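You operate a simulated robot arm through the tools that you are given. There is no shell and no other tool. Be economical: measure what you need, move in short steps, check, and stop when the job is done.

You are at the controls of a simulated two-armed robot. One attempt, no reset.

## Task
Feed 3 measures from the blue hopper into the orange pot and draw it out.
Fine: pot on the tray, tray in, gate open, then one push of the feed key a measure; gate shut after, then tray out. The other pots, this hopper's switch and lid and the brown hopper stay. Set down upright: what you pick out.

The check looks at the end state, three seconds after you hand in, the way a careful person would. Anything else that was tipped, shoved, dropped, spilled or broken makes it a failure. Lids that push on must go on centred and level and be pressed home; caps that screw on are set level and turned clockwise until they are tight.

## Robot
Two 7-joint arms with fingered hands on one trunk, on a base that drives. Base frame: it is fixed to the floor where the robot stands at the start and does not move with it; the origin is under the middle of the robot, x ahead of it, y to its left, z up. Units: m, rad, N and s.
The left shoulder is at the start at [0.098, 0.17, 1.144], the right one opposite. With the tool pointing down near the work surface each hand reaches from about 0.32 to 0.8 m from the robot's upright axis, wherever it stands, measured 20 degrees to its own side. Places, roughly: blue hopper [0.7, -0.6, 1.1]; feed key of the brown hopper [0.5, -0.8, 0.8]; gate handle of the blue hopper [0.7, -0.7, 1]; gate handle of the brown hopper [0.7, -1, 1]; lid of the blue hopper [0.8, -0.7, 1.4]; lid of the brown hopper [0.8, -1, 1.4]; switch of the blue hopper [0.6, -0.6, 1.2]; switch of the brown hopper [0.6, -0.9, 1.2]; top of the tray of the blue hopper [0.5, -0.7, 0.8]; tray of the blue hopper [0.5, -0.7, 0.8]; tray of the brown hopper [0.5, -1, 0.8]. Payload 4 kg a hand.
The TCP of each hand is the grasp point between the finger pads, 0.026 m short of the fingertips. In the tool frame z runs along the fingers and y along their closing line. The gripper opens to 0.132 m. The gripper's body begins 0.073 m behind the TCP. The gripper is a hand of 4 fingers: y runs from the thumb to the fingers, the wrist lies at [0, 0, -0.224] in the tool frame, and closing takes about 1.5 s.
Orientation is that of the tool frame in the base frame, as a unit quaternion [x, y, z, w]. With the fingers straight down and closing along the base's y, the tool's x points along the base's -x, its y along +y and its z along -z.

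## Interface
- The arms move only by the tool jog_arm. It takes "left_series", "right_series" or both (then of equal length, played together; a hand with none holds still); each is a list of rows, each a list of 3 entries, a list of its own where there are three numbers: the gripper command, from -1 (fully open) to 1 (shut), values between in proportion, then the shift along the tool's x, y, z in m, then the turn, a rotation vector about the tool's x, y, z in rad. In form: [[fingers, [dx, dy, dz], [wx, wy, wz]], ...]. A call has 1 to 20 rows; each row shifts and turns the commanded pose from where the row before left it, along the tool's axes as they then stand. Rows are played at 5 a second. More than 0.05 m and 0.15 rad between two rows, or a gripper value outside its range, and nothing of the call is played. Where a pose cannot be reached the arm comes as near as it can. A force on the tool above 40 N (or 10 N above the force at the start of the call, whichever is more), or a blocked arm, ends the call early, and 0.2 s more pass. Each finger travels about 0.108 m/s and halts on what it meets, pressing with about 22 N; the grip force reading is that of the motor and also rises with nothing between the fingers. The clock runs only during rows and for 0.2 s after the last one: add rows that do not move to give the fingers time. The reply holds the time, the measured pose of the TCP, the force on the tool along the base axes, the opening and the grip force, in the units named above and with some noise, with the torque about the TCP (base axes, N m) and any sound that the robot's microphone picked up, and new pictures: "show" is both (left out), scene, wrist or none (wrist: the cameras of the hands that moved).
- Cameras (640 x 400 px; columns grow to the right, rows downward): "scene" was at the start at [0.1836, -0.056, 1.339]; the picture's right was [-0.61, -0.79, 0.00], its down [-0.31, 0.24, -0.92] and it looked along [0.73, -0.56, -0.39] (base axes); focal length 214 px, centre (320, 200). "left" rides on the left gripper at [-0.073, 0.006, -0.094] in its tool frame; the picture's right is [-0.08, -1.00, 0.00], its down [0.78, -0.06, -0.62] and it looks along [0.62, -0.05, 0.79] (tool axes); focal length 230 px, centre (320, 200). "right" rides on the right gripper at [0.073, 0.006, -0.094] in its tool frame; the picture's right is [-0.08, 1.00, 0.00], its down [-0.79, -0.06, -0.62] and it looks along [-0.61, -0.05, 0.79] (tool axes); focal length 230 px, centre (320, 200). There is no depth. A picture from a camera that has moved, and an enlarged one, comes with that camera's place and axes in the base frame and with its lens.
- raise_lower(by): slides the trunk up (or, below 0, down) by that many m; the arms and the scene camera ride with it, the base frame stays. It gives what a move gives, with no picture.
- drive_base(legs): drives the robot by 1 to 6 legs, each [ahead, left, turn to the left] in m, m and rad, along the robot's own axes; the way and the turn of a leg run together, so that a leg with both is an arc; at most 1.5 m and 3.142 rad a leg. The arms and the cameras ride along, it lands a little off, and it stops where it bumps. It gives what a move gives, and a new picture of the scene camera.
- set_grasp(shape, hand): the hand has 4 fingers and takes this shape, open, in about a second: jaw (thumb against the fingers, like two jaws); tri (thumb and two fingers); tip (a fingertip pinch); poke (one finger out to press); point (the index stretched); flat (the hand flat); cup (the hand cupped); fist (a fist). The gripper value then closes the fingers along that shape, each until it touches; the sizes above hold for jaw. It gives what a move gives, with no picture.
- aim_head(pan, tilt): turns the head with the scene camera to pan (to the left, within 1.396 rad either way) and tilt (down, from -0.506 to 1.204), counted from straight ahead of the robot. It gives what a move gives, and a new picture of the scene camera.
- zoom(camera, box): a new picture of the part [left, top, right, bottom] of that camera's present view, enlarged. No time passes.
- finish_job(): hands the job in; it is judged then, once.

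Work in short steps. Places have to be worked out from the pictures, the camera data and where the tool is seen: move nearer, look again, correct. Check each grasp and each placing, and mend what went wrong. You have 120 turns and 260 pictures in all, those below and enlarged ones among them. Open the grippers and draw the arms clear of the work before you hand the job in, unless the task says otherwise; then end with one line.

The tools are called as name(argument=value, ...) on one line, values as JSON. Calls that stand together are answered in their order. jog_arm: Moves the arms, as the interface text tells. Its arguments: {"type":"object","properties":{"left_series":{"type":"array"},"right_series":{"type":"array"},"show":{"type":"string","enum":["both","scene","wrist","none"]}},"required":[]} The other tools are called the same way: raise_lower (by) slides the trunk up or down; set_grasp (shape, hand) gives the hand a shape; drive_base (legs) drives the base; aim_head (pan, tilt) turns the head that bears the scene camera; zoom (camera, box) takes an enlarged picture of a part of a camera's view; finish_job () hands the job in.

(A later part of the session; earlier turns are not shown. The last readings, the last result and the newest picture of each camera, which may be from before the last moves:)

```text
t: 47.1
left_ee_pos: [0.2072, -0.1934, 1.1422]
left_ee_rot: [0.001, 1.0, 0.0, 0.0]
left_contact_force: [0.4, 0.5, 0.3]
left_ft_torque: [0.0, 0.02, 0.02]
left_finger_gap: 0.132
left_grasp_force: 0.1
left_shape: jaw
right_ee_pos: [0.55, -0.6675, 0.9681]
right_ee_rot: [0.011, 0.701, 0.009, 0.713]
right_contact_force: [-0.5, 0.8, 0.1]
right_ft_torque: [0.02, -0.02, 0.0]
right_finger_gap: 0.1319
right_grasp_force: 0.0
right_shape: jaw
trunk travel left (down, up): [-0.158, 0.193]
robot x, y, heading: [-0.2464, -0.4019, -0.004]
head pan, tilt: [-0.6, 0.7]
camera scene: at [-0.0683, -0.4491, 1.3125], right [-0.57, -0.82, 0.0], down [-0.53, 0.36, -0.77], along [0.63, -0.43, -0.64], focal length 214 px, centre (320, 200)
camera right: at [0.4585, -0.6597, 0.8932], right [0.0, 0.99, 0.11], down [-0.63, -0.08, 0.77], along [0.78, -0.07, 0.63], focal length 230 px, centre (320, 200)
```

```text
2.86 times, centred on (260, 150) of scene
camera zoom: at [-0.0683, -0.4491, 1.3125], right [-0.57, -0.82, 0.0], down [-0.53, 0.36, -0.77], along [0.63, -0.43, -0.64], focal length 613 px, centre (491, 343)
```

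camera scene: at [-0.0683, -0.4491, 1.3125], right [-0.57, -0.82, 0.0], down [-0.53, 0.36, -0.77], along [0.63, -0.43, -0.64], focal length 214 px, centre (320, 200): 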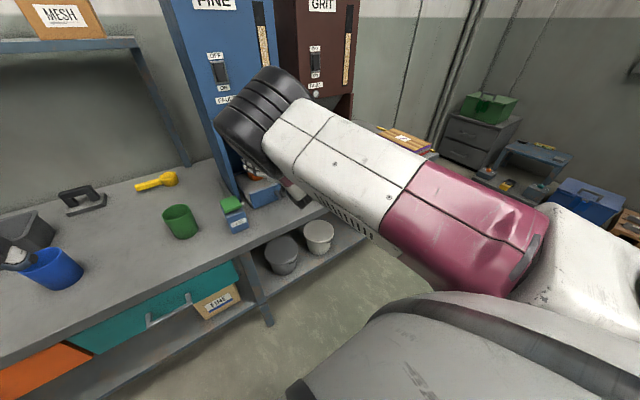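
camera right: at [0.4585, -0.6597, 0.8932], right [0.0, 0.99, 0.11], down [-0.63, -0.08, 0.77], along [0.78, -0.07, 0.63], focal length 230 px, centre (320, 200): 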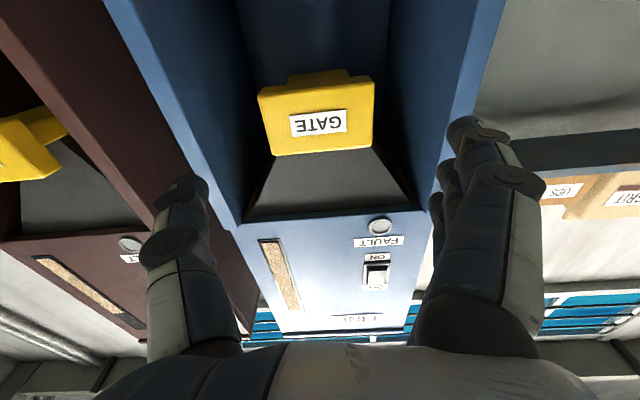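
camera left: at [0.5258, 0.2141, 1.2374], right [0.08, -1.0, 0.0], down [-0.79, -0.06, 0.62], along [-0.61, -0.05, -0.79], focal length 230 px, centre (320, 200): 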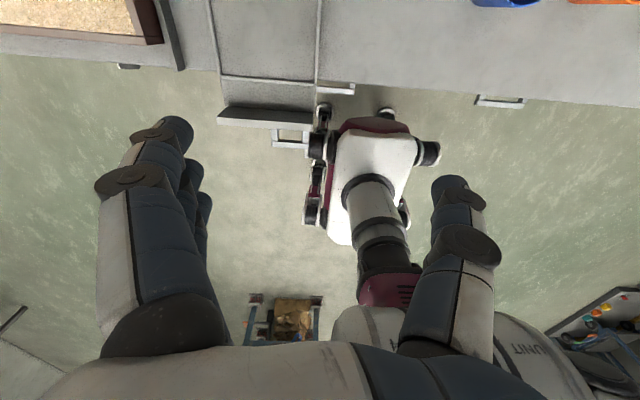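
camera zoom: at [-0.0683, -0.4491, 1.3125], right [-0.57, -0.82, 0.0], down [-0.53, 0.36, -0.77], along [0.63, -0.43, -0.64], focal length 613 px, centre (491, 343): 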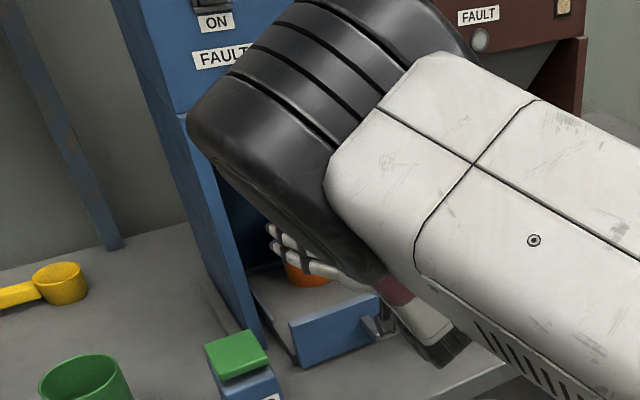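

Aligned within a few mm. Advancing toward the block with the fingers wide open.

jog_arm(right_series=[[-1, [0.003, -0.002, 0.03], [0, 0, 0]], [-1, [0.003, -0.001, 0.03], [0, 0, 0]], [-1, [0, 0, 0], [0, 0, 0]]], show="wrist")

```text
t: 47.9
left_ee_pos: [0.2073, -0.1939, 1.1423]
left_ee_rot: [0.001, 1.0, 0.0, 0.0]
left_contact_force: [-0.6, -0.4, -0.1]
left_ft_torque: [0.0, 0.01, -0.01]
left_finger_gap: 0.1319
left_grasp_force: 0.1
left_shape: jaw
right_ee_pos: [0.6106, -0.6636, 0.9614]
right_ee_rot: [0.006, 0.702, 0.012, 0.713]
right_contact_force: [-0.8, 0.2, -0.3]
right_ft_torque: [-0.01, 0.01, 0.01]
right_finger_gap: 0.1319
right_grasp_force: 0.0
right_shape: jaw
trunk travel left (down, up): [-0.158, 0.193]
robot x, y, heading: [-0.2498, -0.3981, -0.003]
head pan, tilt: [-0.6, 0.7]
camera right: at [0.5186, -0.6564, 0.8868], right [-0.01, 0.99, 0.1], down [-0.63, -0.09, 0.77], along [0.78, -0.06, 0.63], focal length 230 px, centre (320, 200)
```

right: 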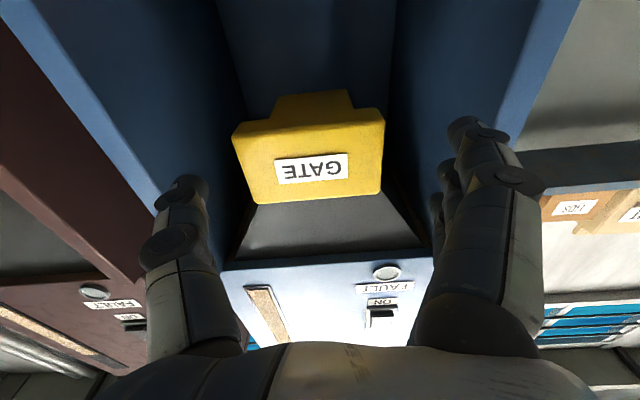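

Shift 8 mm right, then advance 5 cm so the fingers straddle the block.

jog_arm(right_series=[[-1, [0, -0.008, 0.01], [0, 0, 0]], [-1, [0, 0, 0.02], [0, 0, 0]], [-1, [0, 0, 0.02], [0, 0, 0]], [-1, [0, 0, 0], [0, 0, 0]]], show="wrist")

```text
t: 48.9
left_ee_pos: [0.2078, -0.1931, 1.1422]
left_ee_rot: [0.001, 1.0, 0.0, 0.0]
left_contact_force: [-0.7, -0.5, 0.5]
left_ft_torque: [-0.01, -0.01, 0.01]
left_finger_gap: 0.1319
left_grasp_force: 0.1
left_shape: jaw
right_ee_pos: [0.6603, -0.6721, 0.9631]
right_ee_rot: [0.007, 0.702, 0.012, 0.712]
right_contact_force: [-0.1, 0.1, 0.1]
right_ft_torque: [0.01, -0.02, 0.01]
right_finger_gap: 0.1322
right_grasp_force: 0.0
right_shape: jaw
trunk travel left (down, up): [-0.158, 0.193]
robot x, y, heading: [-0.2516, -0.4001, 0.0]
head pan, tilt: [-0.6, 0.7]
camera right: at [0.5687, -0.6651, 0.8877], right [-0.01, 0.99, 0.1], down [-0.63, -0.09, 0.77], along [0.78, -0.06, 0.63], focal length 230 px, centre (320, 200)
```

right: 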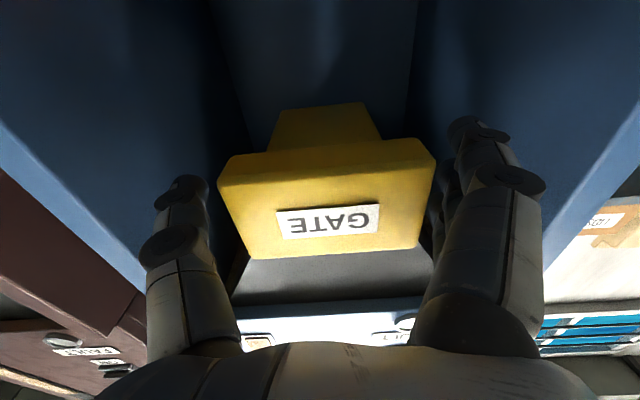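

The fingers straddle the block, with its front face level with the TCP. Advancing 1.2 cm more and closing.

jog_arm(right_series=[[-1, [0, 0, 0.012], [0, 0, 0]], [-0.7, [0, 0, 0], [0, 0, 0]], [-0.4, [0, 0, 0], [0, 0, 0]], [-0.2, [0, 0, 0], [0, 0, 0]], [-0.2, [0, 0, 0], [0, 0, 0]], [-0.2, [0, 0, 0], [0, 0, 0]]], show="wrist")

```text
t: 50.3
left_ee_pos: [0.2073, -0.1935, 1.1423]
left_ee_rot: [0.001, 1.0, 0.0, -0.001]
left_contact_force: [0.1, 0.0, -0.4]
left_ft_torque: [-0.01, 0.01, -0.01]
left_finger_gap: 0.1319
left_grasp_force: 0.0
left_shape: jaw
right_ee_pos: [0.6736, -0.6723, 0.9619]
right_ee_rot: [0.006, 0.701, 0.013, 0.713]
right_contact_force: [0.4, 0.4, 0.8]
right_ft_torque: [-0.01, -0.03, -0.04]
right_finger_gap: 0.0803
right_grasp_force: 0.0
right_shape: jaw
trunk travel left (down, up): [-0.158, 0.193]
robot x, y, heading: [-0.2481, -0.3994, -0.005]
head pan, tilt: [-0.6, 0.7]
camera right: at [0.581, -0.6649, 0.8876], right [-0.01, 0.99, 0.1], down [-0.63, -0.09, 0.77], along [0.78, -0.06, 0.63], focal length 230 px, centre (320, 200)
```

right: 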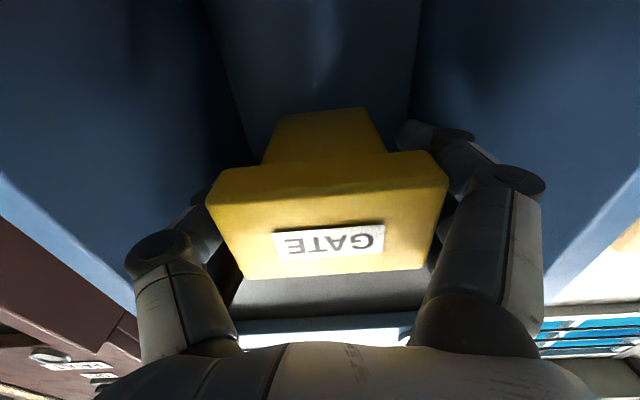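

Gap 0.08 with no grip force yet; closing further.

jog_arm(right_series=[[0.0, [0, 0, 0], [0, 0, 0]], [0.1, [0, 0, 0], [0, 0, 0]], [0.2, [0, 0, 0], [0, 0, 0]], [0.3, [0, 0, 0], [0, 0, 0]], [0.3, [0, 0, 0], [0, 0, 0]], [0.3, [0, 0, 0], [0, 0, 0]]], show="wrist")

```text
t: 51.7
left_ee_pos: [0.2069, -0.1933, 1.141]
left_ee_rot: [0.0, 1.0, 0.0, 0.0]
left_contact_force: [-0.3, 0.5, -0.2]
left_ft_torque: [0.0, -0.01, -0.01]
left_finger_gap: 0.1319
left_grasp_force: 0.0
left_shape: jaw
right_ee_pos: [0.674, -0.6727, 0.9622]
right_ee_rot: [0.008, 0.701, 0.012, 0.713]
right_contact_force: [-0.1, -0.5, 0.2]
right_ft_torque: [-0.04, 0.01, 0.07]
right_finger_gap: 0.077
right_grasp_force: 22.0
right_shape: jaw
trunk travel left (down, up): [-0.158, 0.193]
robot x, y, heading: [-0.2491, -0.4005, 0.001]
head pan, tilt: [-0.6, 0.7]
camera right: at [0.5809, -0.6651, 0.8876], right [-0.01, 0.99, 0.1], down [-0.63, -0.09, 0.77], along [0.78, -0.06, 0.63], focal length 230 px, centre (320, 200)
```

right: 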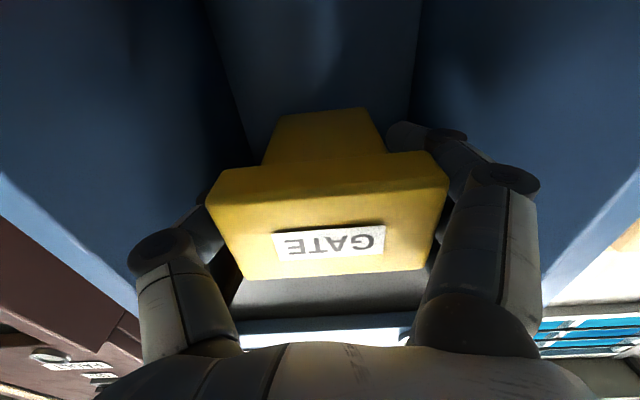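

Gripped (22 N). Pulling the gate toward the robot in small steps.

jog_arm(right_series=[[0.35, [0, 0, -0.01], [0, 0, 0]], [0.35, [0, 0, -0.01], [0, 0, 0]], [0.35, [0, 0, -0.01], [0, 0, 0]], [0.35, [0, 0, 0], [0, 0, 0]]], show="wrist")

```text
t: 52.7
left_ee_pos: [0.2067, -0.1934, 1.1416]
left_ee_rot: [0.001, 1.0, 0.0, 0.0]
left_contact_force: [0.9, 0.5, 0.3]
left_ft_torque: [0.0, -0.03, -0.01]
left_finger_gap: 0.1318
left_grasp_force: 0.1
left_shape: jaw
right_ee_pos: [0.6428, -0.6725, 0.9625]
right_ee_rot: [0.007, 0.701, 0.012, 0.713]
right_contact_force: [-0.1, 0.0, 1.6]
right_ft_torque: [0.0, 0.01, 0.04]
right_finger_gap: 0.0768
right_grasp_force: 22.4
right_shape: jaw
trunk travel left (down, up): [-0.158, 0.193]
robot x, y, heading: [-0.2454, -0.4008, -0.004]
head pan, tilt: [-0.6, 0.7]
camera right: at [0.5507, -0.6651, 0.8875], right [-0.01, 0.99, 0.1], down [-0.63, -0.09, 0.77], along [0.78, -0.06, 0.63], focal length 230 px, centre (320, 200)
```

right: 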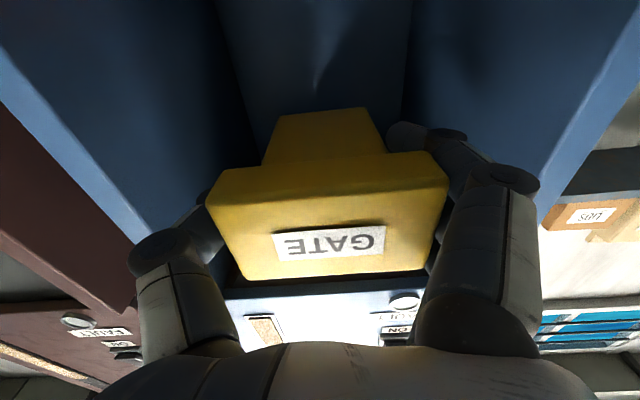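

It slides freely. I keep pulling until it stops.

jog_arm(right_series=[[0.35, [0, 0, -0.01], [0, 0, 0]], [0.35, [0, 0, -0.01], [0, 0, 0]], [0.35, [0, 0, -0.01], [0, 0, 0]], [0.35, [0, 0, -0.01], [0, 0, 0]], [0.35, [0, 0, 0], [0, 0, 0]]], show="wrist")

```text
t: 53.4
left_ee_pos: [0.2116, -0.1933, 1.1394]
left_ee_rot: [0.0, 1.0, 0.001, -0.002]
left_contact_force: [0.2, 0.7, 1.0]
left_ft_torque: [-0.03, 0.03, 0.01]
left_finger_gap: 0.1317
left_grasp_force: 0.0
left_shape: jaw
right_ee_pos: [0.6256, -0.6714, 0.9614]
right_ee_rot: [0.008, 0.699, 0.012, 0.715]
right_contact_force: [31.3, -1.5, -5.0]
right_ft_torque: [-0.11, 0.03, -0.42]
right_finger_gap: 0.077
right_grasp_force: 22.6
right_shape: jaw
trunk travel left (down, up): [-0.158, 0.193]
robot x, y, heading: [-0.2476, -0.3998, 0.003]
head pan, tilt: [-0.6, 0.7]
stopped in row 3 (right hand): the force on the tool passed its limit (the readings are from after the stop); the commanded pose is now the measured one
camera right: at [0.5349, -0.6644, 0.8873], right [-0.01, 0.99, 0.1], down [-0.63, -0.09, 0.77], along [0.77, -0.06, 0.63], focal length 230 px, centre (320, 200)
```

right: 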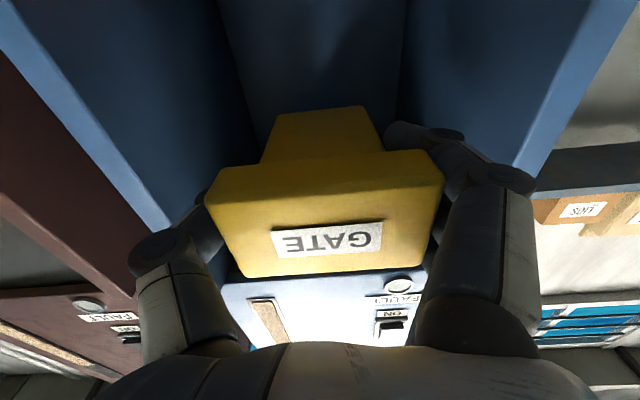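

Gate came out ~5 cm and hit its stop: open. I release without moving, then retract.

jog_arm(right_series=[[0, [0, 0, 0], [0, 0, 0]], [-0.5, [0, 0, 0], [0, 0, 0]], [-1, [0, 0, 0], [0, 0, 0]], [-1, [0, 0, 0], [0, 0, 0]], [-1, [0, 0, 0], [0, 0, 0]], [-1, [0, 0, -0.02], [0, 0, 0]], [-1, [0, 0, -0.03], [0, 0, 0]], [-1, [0, 0, -0.04], [0, 0, 0]], [-1, [0, 0, -0.04], [0, 0, 0]], [-1, [0, 0, -0.04], [0, 0, 0]], [-1, [0, 0, 0], [0, 0, 0]]], show="both")

```text
t: 56.0
left_ee_pos: [0.2068, -0.1933, 1.1407]
left_ee_rot: [0.0, 1.0, 0.0, -0.001]
left_contact_force: [0.3, 0.5, 0.4]
left_ft_torque: [-0.02, 0.03, -0.01]
left_finger_gap: 0.132
left_grasp_force: 0.0
left_shape: jaw
right_ee_pos: [0.4463, -0.7168, 0.9571]
right_ee_rot: [0.043, 0.699, -0.007, 0.714]
right_contact_force: [-0.5, -0.8, -0.1]
right_ft_torque: [-0.01, -0.01, -0.01]
right_finger_gap: 0.132
right_grasp_force: 0.0
right_shape: jaw
trunk travel left (down, up): [-0.158, 0.193]
robot x, y, heading: [-0.2455, -0.4003, -0.004]
head pan, tilt: [-0.6, 0.7]
stopped in row 11 (right hand): the arm was blocked; the commanded pose is now the measured one
camera scene: at [-0.0673, -0.4493, 1.3124], right [-0.57, -0.82, 0.0], down [-0.53, 0.36, -0.76], along [0.63, -0.43, -0.64], focal length 214 px, centre (320, 200)
camera right: at [0.3557, -0.7014, 0.882], right [0.07, 0.99, 0.13], down [-0.64, -0.05, 0.77], along [0.77, -0.13, 0.63], focal length 230 px, centre (320, 200)
```

scene: 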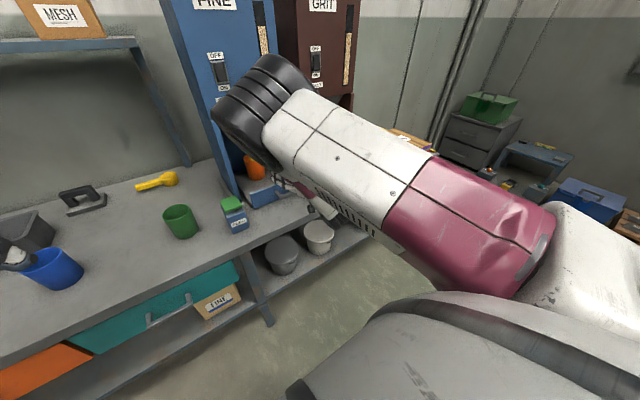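
right: 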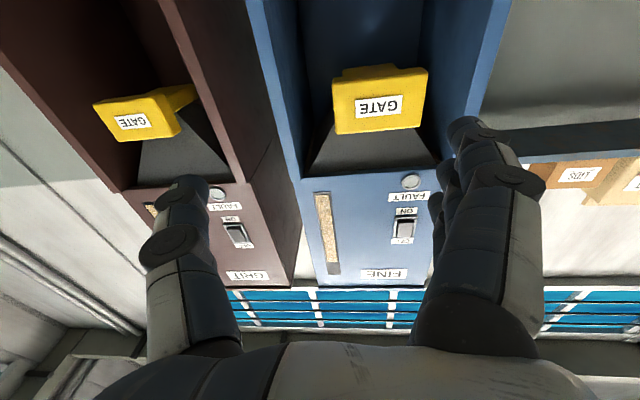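

Gate stays open with its front now about 5 cm forward. I rotate the hand back to pointing down (TCP in place), to use it on the feed key.

jog_arm(right_series=[[-1, [0, 0, 0], [0, 0.15, 0]], [-1, [0, 0, 0], [0, 0.15, 0]], [-1, [0, 0, 0], [0, 0.15, 0]], [-1, [0, 0, 0], [0, 0.15, 0]], [-1, [0, 0, 0], [0, 0.15, 0]], [-1, [0, 0, 0], [0, 0.15, 0]], [-1, [0, 0, 0], [0, 0.15, 0]], [-1, [0, 0, 0], [0, 0.15, 0]], [-1, [0, 0, 0], [0, 0.15, 0]], [-1, [0, 0, 0], [0, 0.15, 0]], [-1, [0, 0, 0], [0, 0.06, 0]], [-1, [0, 0, 0], [0, 0, 0]]], show="none")

set_grasp(hand="right", shape="poke")

zoom(camera="right", box=[0, 0, 640, 400])

zoom(camera="scene", box=[140, 80, 400, 260])

```text
t: 58.6
left_ee_pos: [0.2081, -0.193, 1.1413]
left_ee_rot: [0.001, 1.0, 0.0, 0.0]
left_contact_force: [-0.9, 0.5, 0.5]
left_ft_torque: [0.01, -0.01, 0.02]
left_finger_gap: 0.1319
left_grasp_force: 0.0
left_shape: jaw
right_ee_pos: [0.4484, -0.7111, 0.9556]
right_ee_rot: [0.031, 0.999, 0.023, 0.014]
right_contact_force: [0.2, 0.3, 0.6]
right_ft_torque: [0.02, 0.03, 0.02]
right_finger_gap: 0.1321
right_grasp_force: 0.0
right_shape: jaw
trunk travel left (down, up): [-0.158, 0.193]
robot x, y, heading: [-0.2491, -0.4026, -0.001]
head pan, tilt: [-0.6, 0.7]
```

```text
t: 59.5
left_ee_pos: [0.2066, -0.1935, 1.1428]
left_ee_rot: [0.0, 1.0, 0.0, 0.0]
left_contact_force: [0.5, -0.3, 0.9]
left_ft_torque: [-0.02, 0.0, 0.02]
left_finger_gap: 0.1318
left_grasp_force: 0.1
left_shape: jaw
right_ee_pos: [0.4473, -0.7121, 0.9564]
right_ee_rot: [0.031, 0.999, 0.023, 0.015]
right_contact_force: [-0.1, -0.7, 0.2]
right_ft_torque: [-0.03, -0.01, 0.03]
right_finger_gap: 0.0
right_grasp_force: 0.1
right_shape: poke
trunk travel left (down, up): [-0.158, 0.193]
robot x, y, heading: [-0.2476, -0.4025, -0.003]
head pan, tilt: [-0.6, 0.7]
```

```text
1.00 times, centred on (320, 200) of right (not enlarged: the box is as wide or as high as the picture)
camera zoom: at [0.3723, -0.7063, 1.0479], right [0.14, 0.99, 0.05], down [0.76, -0.14, 0.64], along [0.64, -0.05, -0.77], focal length 230 px, centre (320, 200)
```

zoom: 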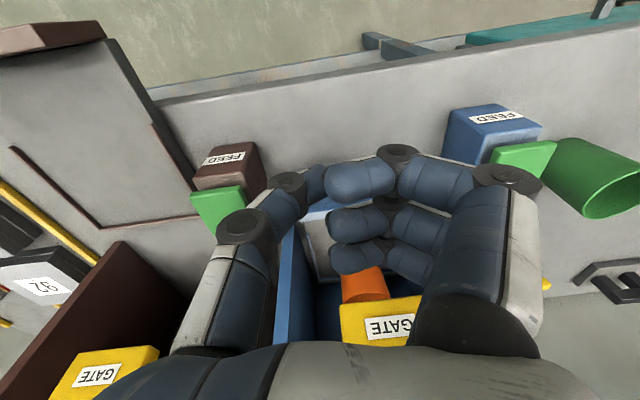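

```text
2.22 times, centred on (270, 170) of scene
camera zoom: at [-0.0672, -0.449, 1.3124], right [-0.57, -0.82, 0.0], down [-0.53, 0.36, -0.76], along [0.63, -0.43, -0.64], focal length 477 px, centre (431, 267)
```

zoom: 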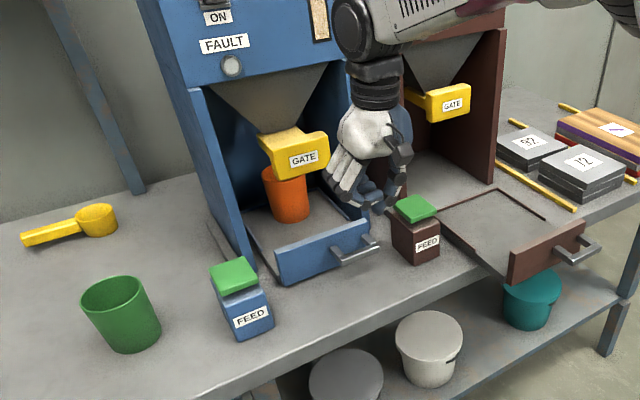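

Gate is clearly out. I zoom on the hand shape to see which finger pokes.

zoom(camera="scene", box=[255, 110, 335, 180])

zoom(camera="right", box=[200, 120, 460, 300])

```text
5.71 times, centred on (295, 145) of scene
camera zoom: at [-0.0672, -0.449, 1.3124], right [-0.57, -0.82, 0.0], down [-0.53, 0.36, -0.76], along [0.63, -0.43, -0.64], focal length 1226 px, centre (463, 514)
```

zoom: 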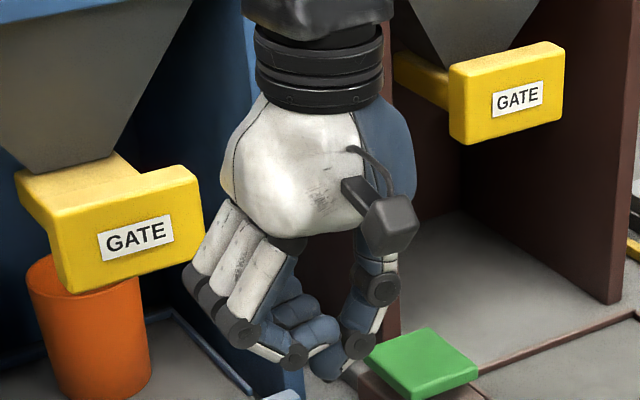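

```text
2.22 times, centred on (330, 210) of right
camera zoom: at [0.3723, -0.7063, 1.0479], right [0.14, 0.99, 0.05], down [0.76, -0.14, 0.64], along [0.64, -0.05, -0.77], focal length 511 px, centre (298, 178)
```

zoom: 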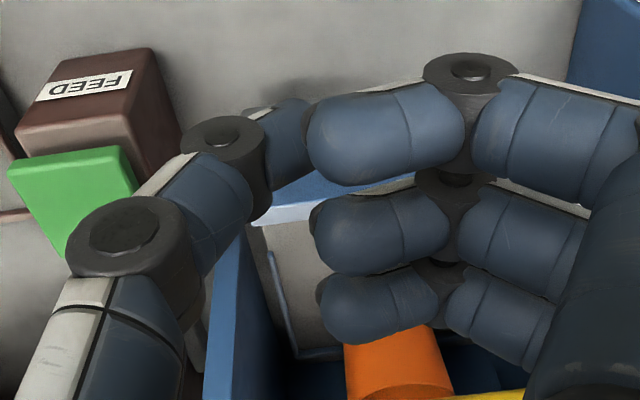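

That shape isn't a clear single finger, so I try "point".

set_grasp(hand="right", shape="point")

zoom(camera="right", box=[200, 120, 460, 300])

zoom(camera="scene", box=[255, 110, 335, 180])

```text
t: 60.4
left_ee_pos: [0.2081, -0.1935, 1.1412]
left_ee_rot: [0.0, 1.0, 0.001, -0.001]
left_contact_force: [-0.1, -0.2, 0.0]
left_ft_torque: [-0.03, 0.01, -0.05]
left_finger_gap: 0.132
left_grasp_force: 0.1
left_shape: jaw
right_ee_pos: [0.4479, -0.7119, 0.9553]
right_ee_rot: [0.031, 0.999, 0.023, 0.016]
right_contact_force: [-0.4, 0.4, -0.2]
right_ft_torque: [-0.01, -0.01, 0.0]
right_finger_gap: 0.1263
right_grasp_force: 0.0
right_shape: point
trunk travel left (down, up): [-0.158, 0.193]
robot x, y, heading: [-0.2512, -0.4024, -0.003]
head pan, tilt: [-0.6, 0.7]
```

```text
2.22 times, centred on (330, 210) of right
camera zoom: at [0.3723, -0.7063, 1.0478], right [0.14, 0.99, 0.05], down [0.76, -0.14, 0.64], along [0.64, -0.05, -0.77], focal length 511 px, centre (298, 178)
```

zoom: 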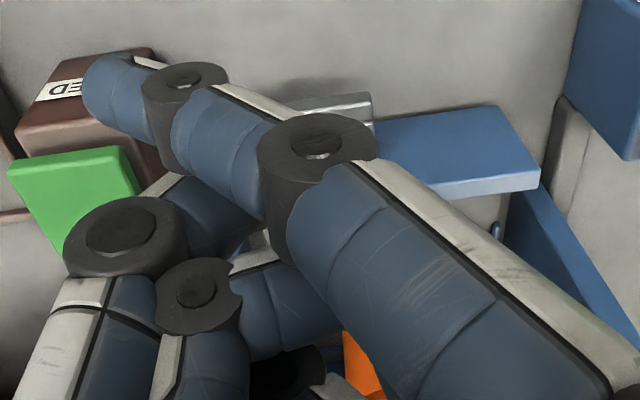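

```text
5.71 times, centred on (295, 145) of scene
camera zoom: at [-0.0672, -0.449, 1.3124], right [-0.57, -0.82, 0.0], down [-0.53, 0.36, -0.76], along [0.63, -0.43, -0.64], focal length 1226 px, centre (463, 514)
```

zoom: 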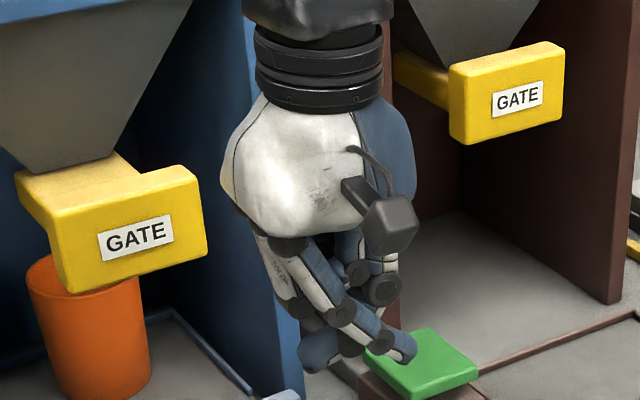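

Index is skewed, so I'll use the closed jaw tips instead. I move the hand laterally to the key's line first, clear of the gate.

set_grasp(hand="right", shape="jaw")

jog_arm(right_series=[[-0.5, [0.02, 0, -0.03], [0.04, 0, -0.03]], [0, [0, 0.04, 0], [0, 0, -0.03]], [0.5, [0, 0.04, 0], [0, 0, 0]], [1, [0, 0.04, 0], [0, 0, 0]], [1, [0, 0.04, 0], [0, 0, 0]], [1, [0, 0.04, 0], [0, 0, 0]], [1, [0, 0, 0], [0, 0, 0]], [1, [0, 0, 0], [0, 0, 0]]], show="both")

```text
t: 61.3
left_ee_pos: [0.2083, -0.1932, 1.1414]
left_ee_rot: [0.0, 1.0, 0.0, -0.001]
left_contact_force: [0.2, 0.5, 0.4]
left_ft_torque: [-0.01, 0.01, 0.01]
left_finger_gap: 0.1318
left_grasp_force: 0.1
left_shape: jaw
right_ee_pos: [0.447, -0.7115, 0.9555]
right_ee_rot: [0.032, 0.999, 0.023, 0.015]
right_contact_force: [-0.7, 0.2, -0.1]
right_ft_torque: [-0.02, -0.03, 0.05]
right_finger_gap: 0.132
right_grasp_force: 0.1
right_shape: jaw
trunk travel left (down, up): [-0.158, 0.193]
robot x, y, heading: [-0.2477, -0.4005, -0.006]
head pan, tilt: [-0.6, 0.7]
```

```text
t: 63.1
left_ee_pos: [0.2088, -0.1928, 1.1415]
left_ee_rot: [0.0, 1.0, 0.0, -0.001]
left_contact_force: [-0.4, 0.3, 0.5]
left_ft_torque: [0.03, -0.01, -0.02]
left_finger_gap: 0.1316
left_grasp_force: 0.2
left_shape: jaw
right_ee_pos: [0.4264, -0.5097, 0.9883]
right_ee_rot: [0.001, 1.0, 0.002, 0.015]
right_contact_force: [0.4, 0.3, -0.4]
right_ft_torque: [-0.03, 0.03, 0.01]
right_finger_gap: 0.0
right_grasp_force: 22.3
right_shape: jaw
trunk travel left (down, up): [-0.158, 0.193]
robot x, y, heading: [-0.2467, -0.4027, -0.0]
head pan, tilt: [-0.6, 0.7]
camera scene: at [-0.0672, -0.4486, 1.3124], right [-0.57, -0.82, 0.0], down [-0.53, 0.36, -0.77], along [0.63, -0.43, -0.64], focal length 214 px, centre (320, 200)
camera right: at [0.3532, -0.5056, 1.0793], right [0.08, 1.0, 0.01], down [0.77, -0.07, 0.64], along [0.64, -0.05, -0.77], focal length 230 px, centre (320, 200)
```

scene: 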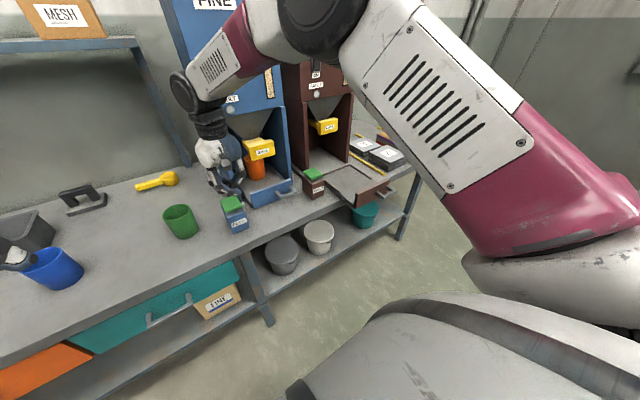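
right: 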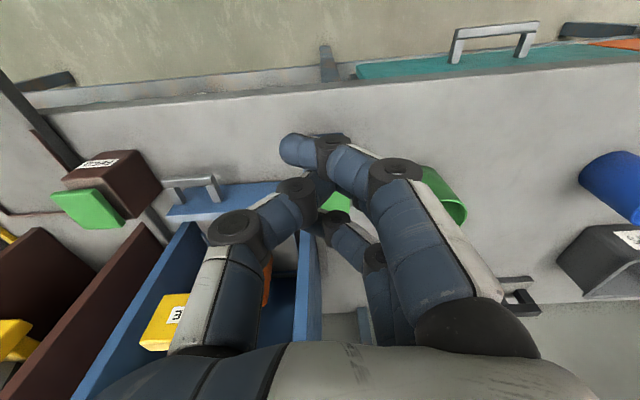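

Key's green top seen around [0.555, −0.50]. I loosen the fingers slightly and drive forward 0.12 m.

drive_base(legs=[[0.12, 0, 0]])

jog_arm(right_series=[[0.6, [0, 0, 0], [0, 0, 0]], [0.6, [0, 0, 0], [0, 0, 0]], [0.6, [0, 0, 0], [0, 0, 0]]], show="both")

zoom(camera="scene", box=[140, 100, 340, 260])

```text
t: 64.3
left_ee_pos: [0.3275, -0.1932, 1.1418]
left_ee_rot: [0.001, 1.0, 0.0, -0.001]
left_contact_force: [0.2, 0.2, 0.0]
left_ft_torque: [-0.01, 0.0, -0.04]
left_finger_gap: 0.1318
left_grasp_force: 0.1
left_shape: jaw
right_ee_pos: [0.548, -0.5117, 0.9877]
right_ee_rot: [0.003, 1.0, 0.002, 0.015]
right_contact_force: [-0.8, -0.9, 0.0]
right_ft_torque: [0.01, 0.03, -0.02]
right_finger_gap: 0.0
right_grasp_force: 21.8
right_shape: jaw
trunk travel left (down, up): [-0.158, 0.193]
robot x, y, heading: [-0.128, -0.4033, -0.001]
head pan, tilt: [-0.6, 0.7]
camera scene: at [0.0522, -0.4492, 1.3123], right [-0.57, -0.82, 0.0], down [-0.53, 0.36, -0.76], along [0.63, -0.43, -0.64], focal length 214 px, centre (320, 200)
```

scene: 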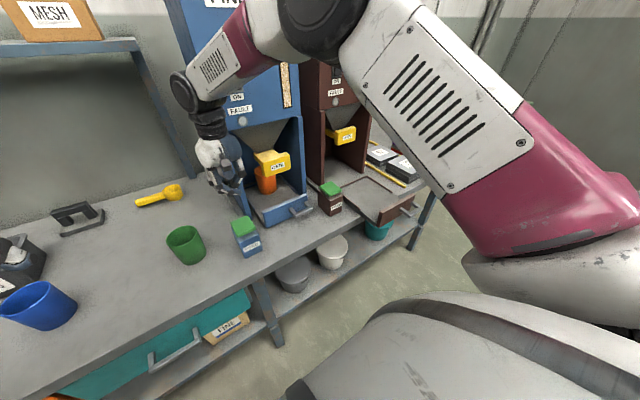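

```text
t: 65.2
left_ee_pos: [0.3272, -0.1931, 1.1419]
left_ee_rot: [0.001, 1.0, 0.001, -0.001]
left_contact_force: [0.1, 0.8, -0.1]
left_ft_torque: [0.02, -0.04, -0.01]
left_finger_gap: 0.1319
left_grasp_force: 0.2
left_shape: jaw
right_ee_pos: [0.5459, -0.5124, 0.9887]
right_ee_rot: [0.001, 1.0, 0.003, 0.015]
right_contact_force: [0.0, -0.1, 0.5]
right_ft_torque: [-0.01, -0.01, 0.01]
right_finger_gap: 0.0258
right_grasp_force: 0.0
right_shape: jaw
trunk travel left (down, up): [-0.158, 0.193]
robot x, y, heading: [-0.1292, -0.4047, -0.001]
head pan, tilt: [-0.6, 0.7]
camera scene: at [0.0514, -0.4492, 1.3124], right [-0.57, -0.82, 0.0], down [-0.53, 0.36, -0.77], along [0.63, -0.43, -0.64], focal length 214 px, centre (320, 200)
camera right: at [0.4718, -0.5067, 1.0794], right [0.08, 1.0, 0.01], down [0.77, -0.07, 0.64], along [0.64, -0.05, -0.77], focal length 230 px, centre (320, 200)
```

scene: 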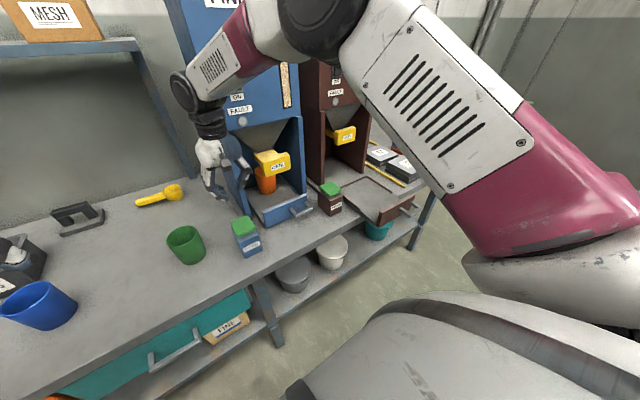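
right: 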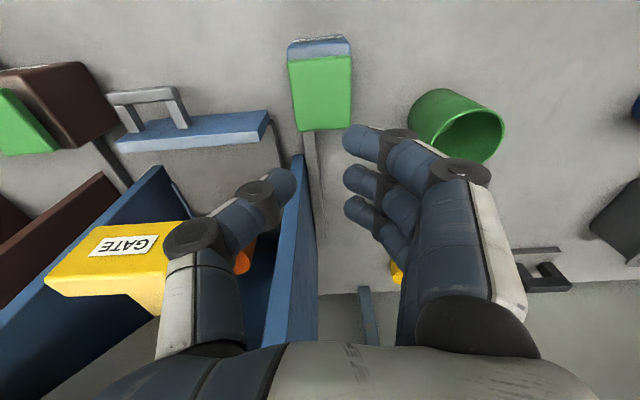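

```text
2.50 times, centred on (240, 180) of scene
camera zoom: at [0.0514, -0.4492, 1.3124], right [-0.57, -0.82, 0.0], down [-0.53, 0.36, -0.77], along [0.63, -0.43, -0.64], focal length 536 px, centre (520, 250)
```

zoom: 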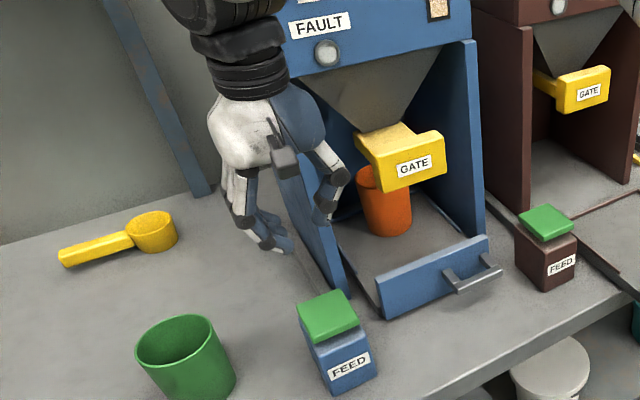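

Green key top is centred at about [0.537, −0.510], z≈0.84. I centre the hand, nearly close the fingers, and descend to just above it.

jog_arm(right_series=[[0.8, [0.008, 0.002, 0.03], [0, 0, 0]], [0.8, [0, 0, 0.03], [0, 0, 0]], [0.8, [0, 0, 0.03], [0, 0, 0]], [0.8, [0, 0, 0], [0, 0, 0]]], show="both")

zoom(camera="scene", box=[180, 140, 320, 260])

```text
t: 66.2
left_ee_pos: [0.3275, -0.193, 1.1422]
left_ee_rot: [0.001, 1.0, 0.0, 0.0]
left_contact_force: [-0.3, -0.4, 0.6]
left_ft_torque: [0.0, 0.01, -0.02]
left_finger_gap: 0.132
left_grasp_force: 0.0
left_shape: jaw
right_ee_pos: [0.5415, -0.5097, 0.8982]
right_ee_rot: [0.002, 1.0, 0.002, 0.016]
right_contact_force: [-0.1, 0.1, 0.2]
right_ft_torque: [-0.02, 0.01, -0.01]
right_finger_gap: 0.0135
right_grasp_force: 0.0
right_shape: jaw
trunk travel left (down, up): [-0.158, 0.193]
robot x, y, heading: [-0.1273, -0.4022, -0.002]
head pan, tilt: [-0.6, 0.7]
camera scene: at [0.051, -0.4492, 1.3125], right [-0.57, -0.82, 0.0], down [-0.53, 0.36, -0.77], along [0.63, -0.43, -0.64], focal length 214 px, centre (320, 200)
camera right: at [0.4659, -0.5043, 0.9896], right [0.08, 1.0, 0.01], down [0.77, -0.07, 0.64], along [0.64, -0.05, -0.77], focal length 230 px, centre (320, 200)
```

scene: 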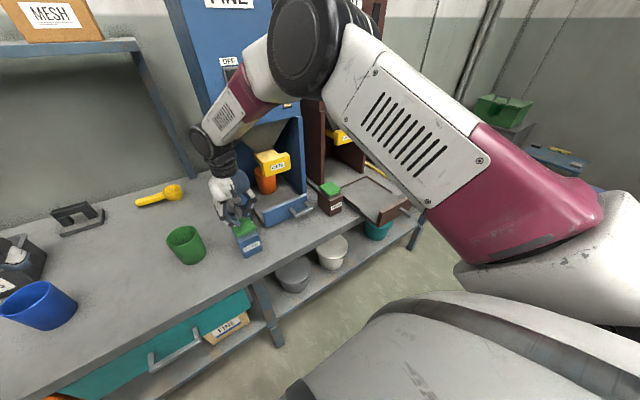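
right: 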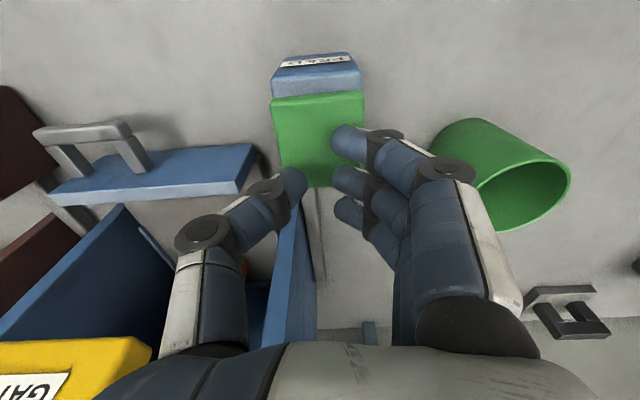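

```text
3.33 times, centred on (250, 200) of scene
camera zoom: at [0.051, -0.4492, 1.3125], right [-0.57, -0.82, 0.0], down [-0.53, 0.36, -0.77], along [0.63, -0.43, -0.64], focal length 715 px, centre (553, 200)
```

zoom: 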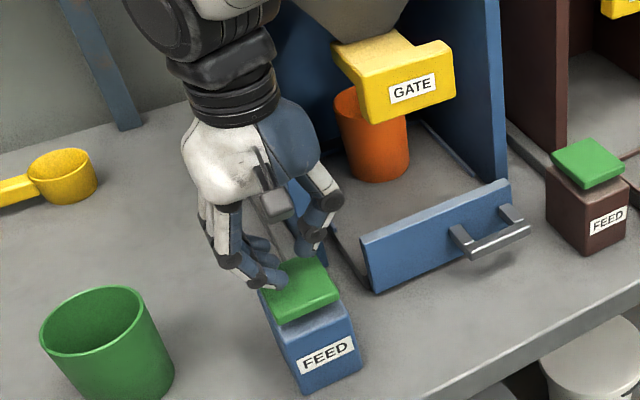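

Fingers lie slightly behind; shift 8 mm toward me and press down slowly.

jog_arm(right_series=[[0.8, [0.008, 0, 0.008], [0, 0, 0]], [0.8, [0, 0, 0.008], [0, 0, 0]], [0.8, [0, 0, 0.008], [0, 0, 0]], [0.8, [0, 0, 0], [0, 0, 0]]], show="none")

```text
t: 67.2
left_ee_pos: [0.3267, -0.1927, 1.1419]
left_ee_rot: [0.001, 1.0, 0.0, 0.001]
left_contact_force: [-0.4, 0.3, -0.5]
left_ft_torque: [0.02, 0.0, 0.03]
left_finger_gap: 0.132
left_grasp_force: 0.0
left_shape: jaw
right_ee_pos: [0.5329, -0.5098, 0.8749]
right_ee_rot: [0.002, 1.0, 0.002, 0.016]
right_contact_force: [-1.3, 0.0, 3.9]
right_ft_torque: [0.04, 0.07, -0.05]
right_finger_gap: 0.014
right_grasp_force: 0.1
right_shape: jaw
trunk travel left (down, up): [-0.158, 0.193]
robot x, y, heading: [-0.128, -0.3981, -0.001]
head pan, tilt: [-0.6, 0.7]
heard: click
```

I heard a click already, at 3.9 N. I look at the key and pot before continuing.

zoom(camera="scene", box=[210, 140, 320, 260])

zoom(camera="right", box=[200, 40, 460, 240])

```text
3.33 times, centred on (265, 200) of scene
camera zoom: at [0.051, -0.4491, 1.3125], right [-0.57, -0.82, 0.0], down [-0.53, 0.36, -0.77], along [0.63, -0.43, -0.64], focal length 715 px, centre (503, 200)
```

zoom: 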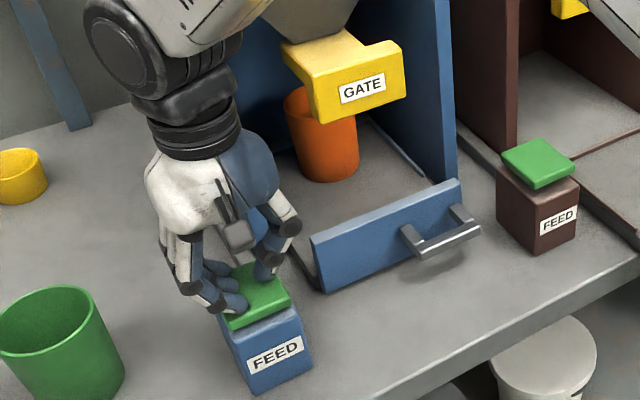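

```text
2.00 times, centred on (330, 140) of right
camera zoom: at [0.4593, -0.5041, 0.9654], right [0.08, 1.0, 0.01], down [0.77, -0.07, 0.64], along [0.64, -0.05, -0.77], focal length 460 px, centre (300, 320)
```

zoom: 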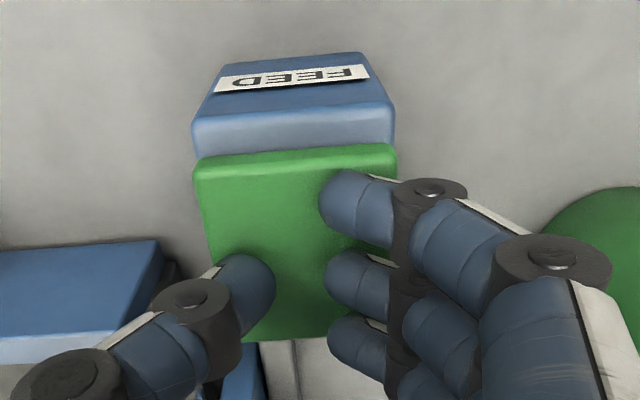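

The key is pressed and clicked. I release fully and listen.

jog_arm(right_series=[[0.8, [0, 0, -0.012], [0, 0, 0]], [0.8, [0, 0, -0.012], [0, 0, 0]], [0.8, [0, 0, 0], [0, 0, 0]], [0.8, [0, 0, 0], [0, 0, 0]], [0.8, [0, 0, 0], [0, 0, 0]]], show="none")

zoom(camera="scene", box=[210, 140, 320, 260])

```text
t: 68.3
left_ee_pos: [0.3279, -0.1923, 1.1423]
left_ee_rot: [0.001, 1.0, 0.001, 0.0]
left_contact_force: [-1.0, 0.2, -0.1]
left_ft_torque: [-0.01, 0.02, -0.01]
left_finger_gap: 0.1318
left_grasp_force: 0.0
left_shape: jaw
right_ee_pos: [0.5343, -0.51, 0.8975]
right_ee_rot: [0.003, 1.0, 0.002, 0.015]
right_contact_force: [-0.2, 0.2, -0.5]
right_ft_torque: [0.01, 0.07, 0.01]
right_finger_gap: 0.0133
right_grasp_force: 0.0
right_shape: jaw
trunk travel left (down, up): [-0.158, 0.193]
robot x, y, heading: [-0.1274, -0.4036, -0.001]
head pan, tilt: [-0.6, 0.7]
```

```text
3.33 times, centred on (265, 200) of scene
camera zoom: at [0.0515, -0.4492, 1.3123], right [-0.57, -0.82, 0.0], down [-0.53, 0.36, -0.76], along [0.63, -0.43, -0.64], focal length 715 px, centre (503, 200)
```

zoom: 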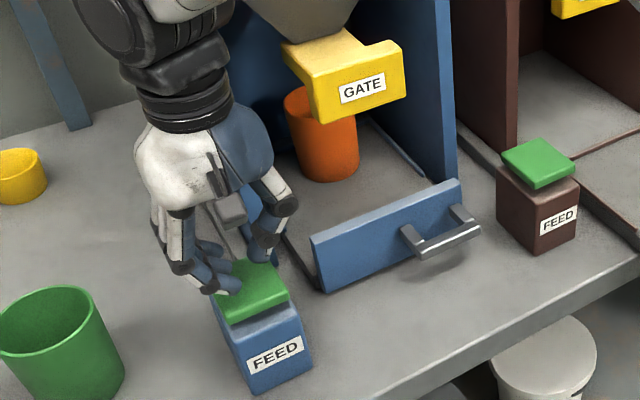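

Key sprang back. I check the pot interior and fault lamp for evidence of the measure.

zoom(camera="scene", box=[245, 130, 305, 190])

aim_head(pan=-0.75, tilt=0.35)

```text
6.67 times, centred on (275, 160) of scene
camera zoom: at [0.0515, -0.4492, 1.3123], right [-0.57, -0.82, 0.0], down [-0.53, 0.36, -0.76], along [0.63, -0.43, -0.64], focal length 1430 px, centre (620, 467)
```

zoom: 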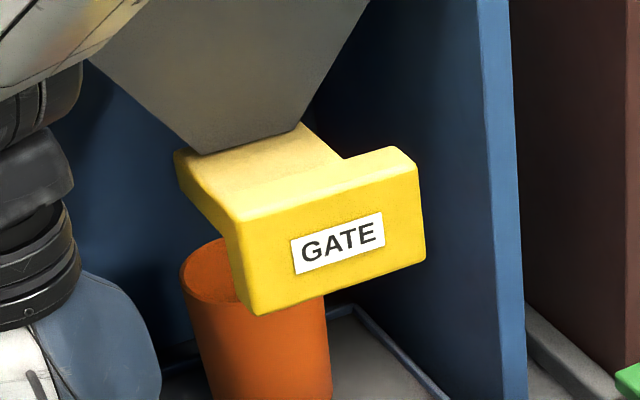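

```text
t: 69.2
left_ee_pos: [0.3278, -0.1936, 1.1412]
left_ee_rot: [0.001, 1.0, 0.001, 0.0]
left_contact_force: [0.4, -0.8, 0.5]
left_ft_torque: [0.0, 0.0, -0.02]
left_finger_gap: 0.1319
left_grasp_force: 0.1
left_shape: jaw
right_ee_pos: [0.5339, -0.5099, 0.8978]
right_ee_rot: [0.002, 1.0, 0.002, 0.015]
right_contact_force: [-0.4, -0.3, -0.8]
right_ft_torque: [0.0, 0.0, 0.0]
right_finger_gap: 0.0136
right_grasp_force: 0.1
right_shape: jaw
trunk travel left (down, up): [-0.158, 0.193]
robot x, y, heading: [-0.1292, -0.399, -0.003]
head pan, tilt: [-0.75, 0.351]
camera scene: at [0.0495, -0.4647, 1.3437], right [-0.68, -0.73, 0.0], down [-0.25, 0.24, -0.94], along [0.69, -0.64, -0.34], focal length 214 px, centre (320, 200)
```

scene: 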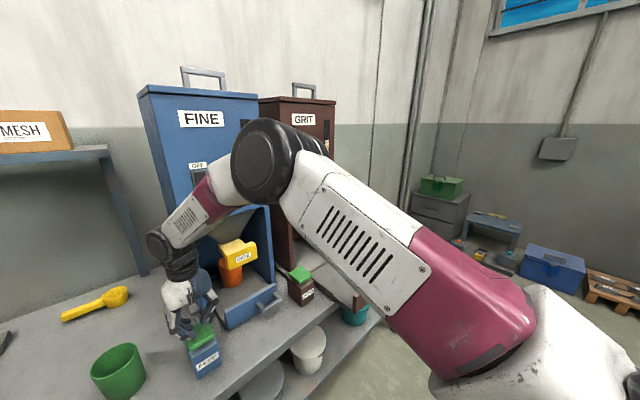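

Spout footprint (x≈0.70–0.755) lies within the pot (x≈0.70–0.78) and no spill is visible on the tray. I make the second push the same way.

jog_arm(right_series=[[0.8, [0, 0, 0.008], [0, 0, 0]], [0.8, [0, 0, 0.008], [0, 0, 0]], [0.8, [0, 0, 0.007], [0, 0, 0]], [0.8, [0, 0, 0], [0, 0, 0]]], show="scene")

```text
t: 70.2
left_ee_pos: [0.3264, -0.1932, 1.1422]
left_ee_rot: [0.002, 1.0, 0.0, 0.0]
left_contact_force: [0.4, 0.0, 0.6]
left_ft_torque: [0.02, 0.0, -0.02]
left_finger_gap: 0.1318
left_grasp_force: 0.1
left_shape: jaw
right_ee_pos: [0.5348, -0.5094, 0.8758]
right_ee_rot: [0.003, 1.0, 0.003, 0.015]
right_contact_force: [-0.9, 0.8, 3.5]
right_ft_torque: [0.04, 0.1, 0.02]
right_finger_gap: 0.0136
right_grasp_force: 0.0
right_shape: jaw
trunk travel left (down, up): [-0.158, 0.193]
robot x, y, heading: [-0.1295, -0.4011, 0.002]
head pan, tilt: [-0.75, 0.351]
heard: click
camera scene: at [0.049, -0.4646, 1.3439], right [-0.68, -0.73, 0.0], down [-0.25, 0.23, -0.94], along [0.69, -0.64, -0.34], focal length 214 px, centre (320, 200)
```

scene: 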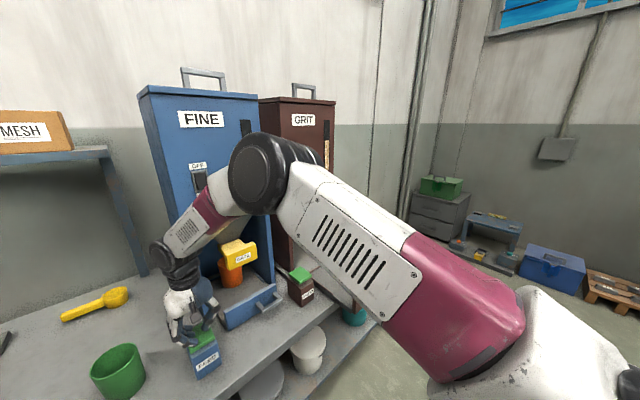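

Second click. Releasing fully, waiting, then the third push.

jog_arm(right_series=[[0.8, [0, 0, -0.012], [0, 0, 0]], [0.8, [0, 0, -0.012], [0, 0, 0]], [0.8, [0, 0, 0], [0, 0, 0]], [0.8, [0, 0, 0], [0, 0, 0]], [0.8, [0, 0, 0], [0, 0, 0]], [0.8, [0, 0, 0], [0, 0, 0]]], show="none")

zoom(camera="scene", box=[170, 200, 300, 340])

jog_arm(right_series=[[0.8, [0, 0, 0.008], [0, 0, 0]], [0.8, [0, 0, 0.008], [0, 0, 0]], [0.8, [0, 0, 0.008], [0, 0, 0]], [0.8, [0, 0, 0], [0, 0, 0]]], show="none")

```text
t: 71.6
left_ee_pos: [0.327, -0.1942, 1.1421]
left_ee_rot: [0.001, 1.0, 0.0, -0.001]
left_contact_force: [0.5, 0.3, -0.5]
left_ft_torque: [0.01, 0.03, 0.0]
left_finger_gap: 0.1319
left_grasp_force: 0.0
left_shape: jaw
right_ee_pos: [0.5353, -0.5113, 0.8988]
right_ee_rot: [0.003, 1.0, 0.002, 0.015]
right_contact_force: [-0.3, 0.2, -0.6]
right_ft_torque: [0.01, -0.02, 0.02]
right_finger_gap: 0.0135
right_grasp_force: 0.1
right_shape: jaw
trunk travel left (down, up): [-0.158, 0.193]
robot x, y, heading: [-0.1289, -0.3993, -0.002]
head pan, tilt: [-0.75, 0.351]
```

```text
2.86 times, centred on (235, 270) of scene
camera zoom: at [0.0494, -0.4647, 1.3438], right [-0.68, -0.73, 0.0], down [-0.25, 0.23, -0.94], along [0.69, -0.64, -0.34], focal length 613 px, centre (563, 0)
```

zoom: 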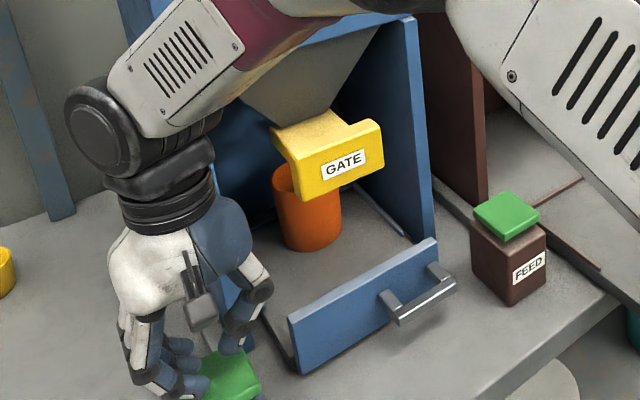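

```text
t: 72.6
left_ee_pos: [0.3264, -0.1931, 1.1426]
left_ee_rot: [0.001, 1.0, 0.0, -0.001]
left_contact_force: [0.1, -0.8, 0.7]
left_ft_torque: [0.04, -0.02, 0.0]
left_finger_gap: 0.132
left_grasp_force: 0.2
left_shape: jaw
right_ee_pos: [0.5346, -0.5086, 0.8758]
right_ee_rot: [0.003, 1.0, 0.003, 0.016]
right_contact_force: [-0.2, 0.6, 2.7]
right_ft_torque: [0.02, 0.07, 0.02]
right_finger_gap: 0.0136
right_grasp_force: 0.0
right_shape: jaw
trunk travel left (down, up): [-0.158, 0.193]
robot x, y, heading: [-0.1311, -0.4038, -0.003]
head pan, tilt: [-0.75, 0.351]
heard: click
```

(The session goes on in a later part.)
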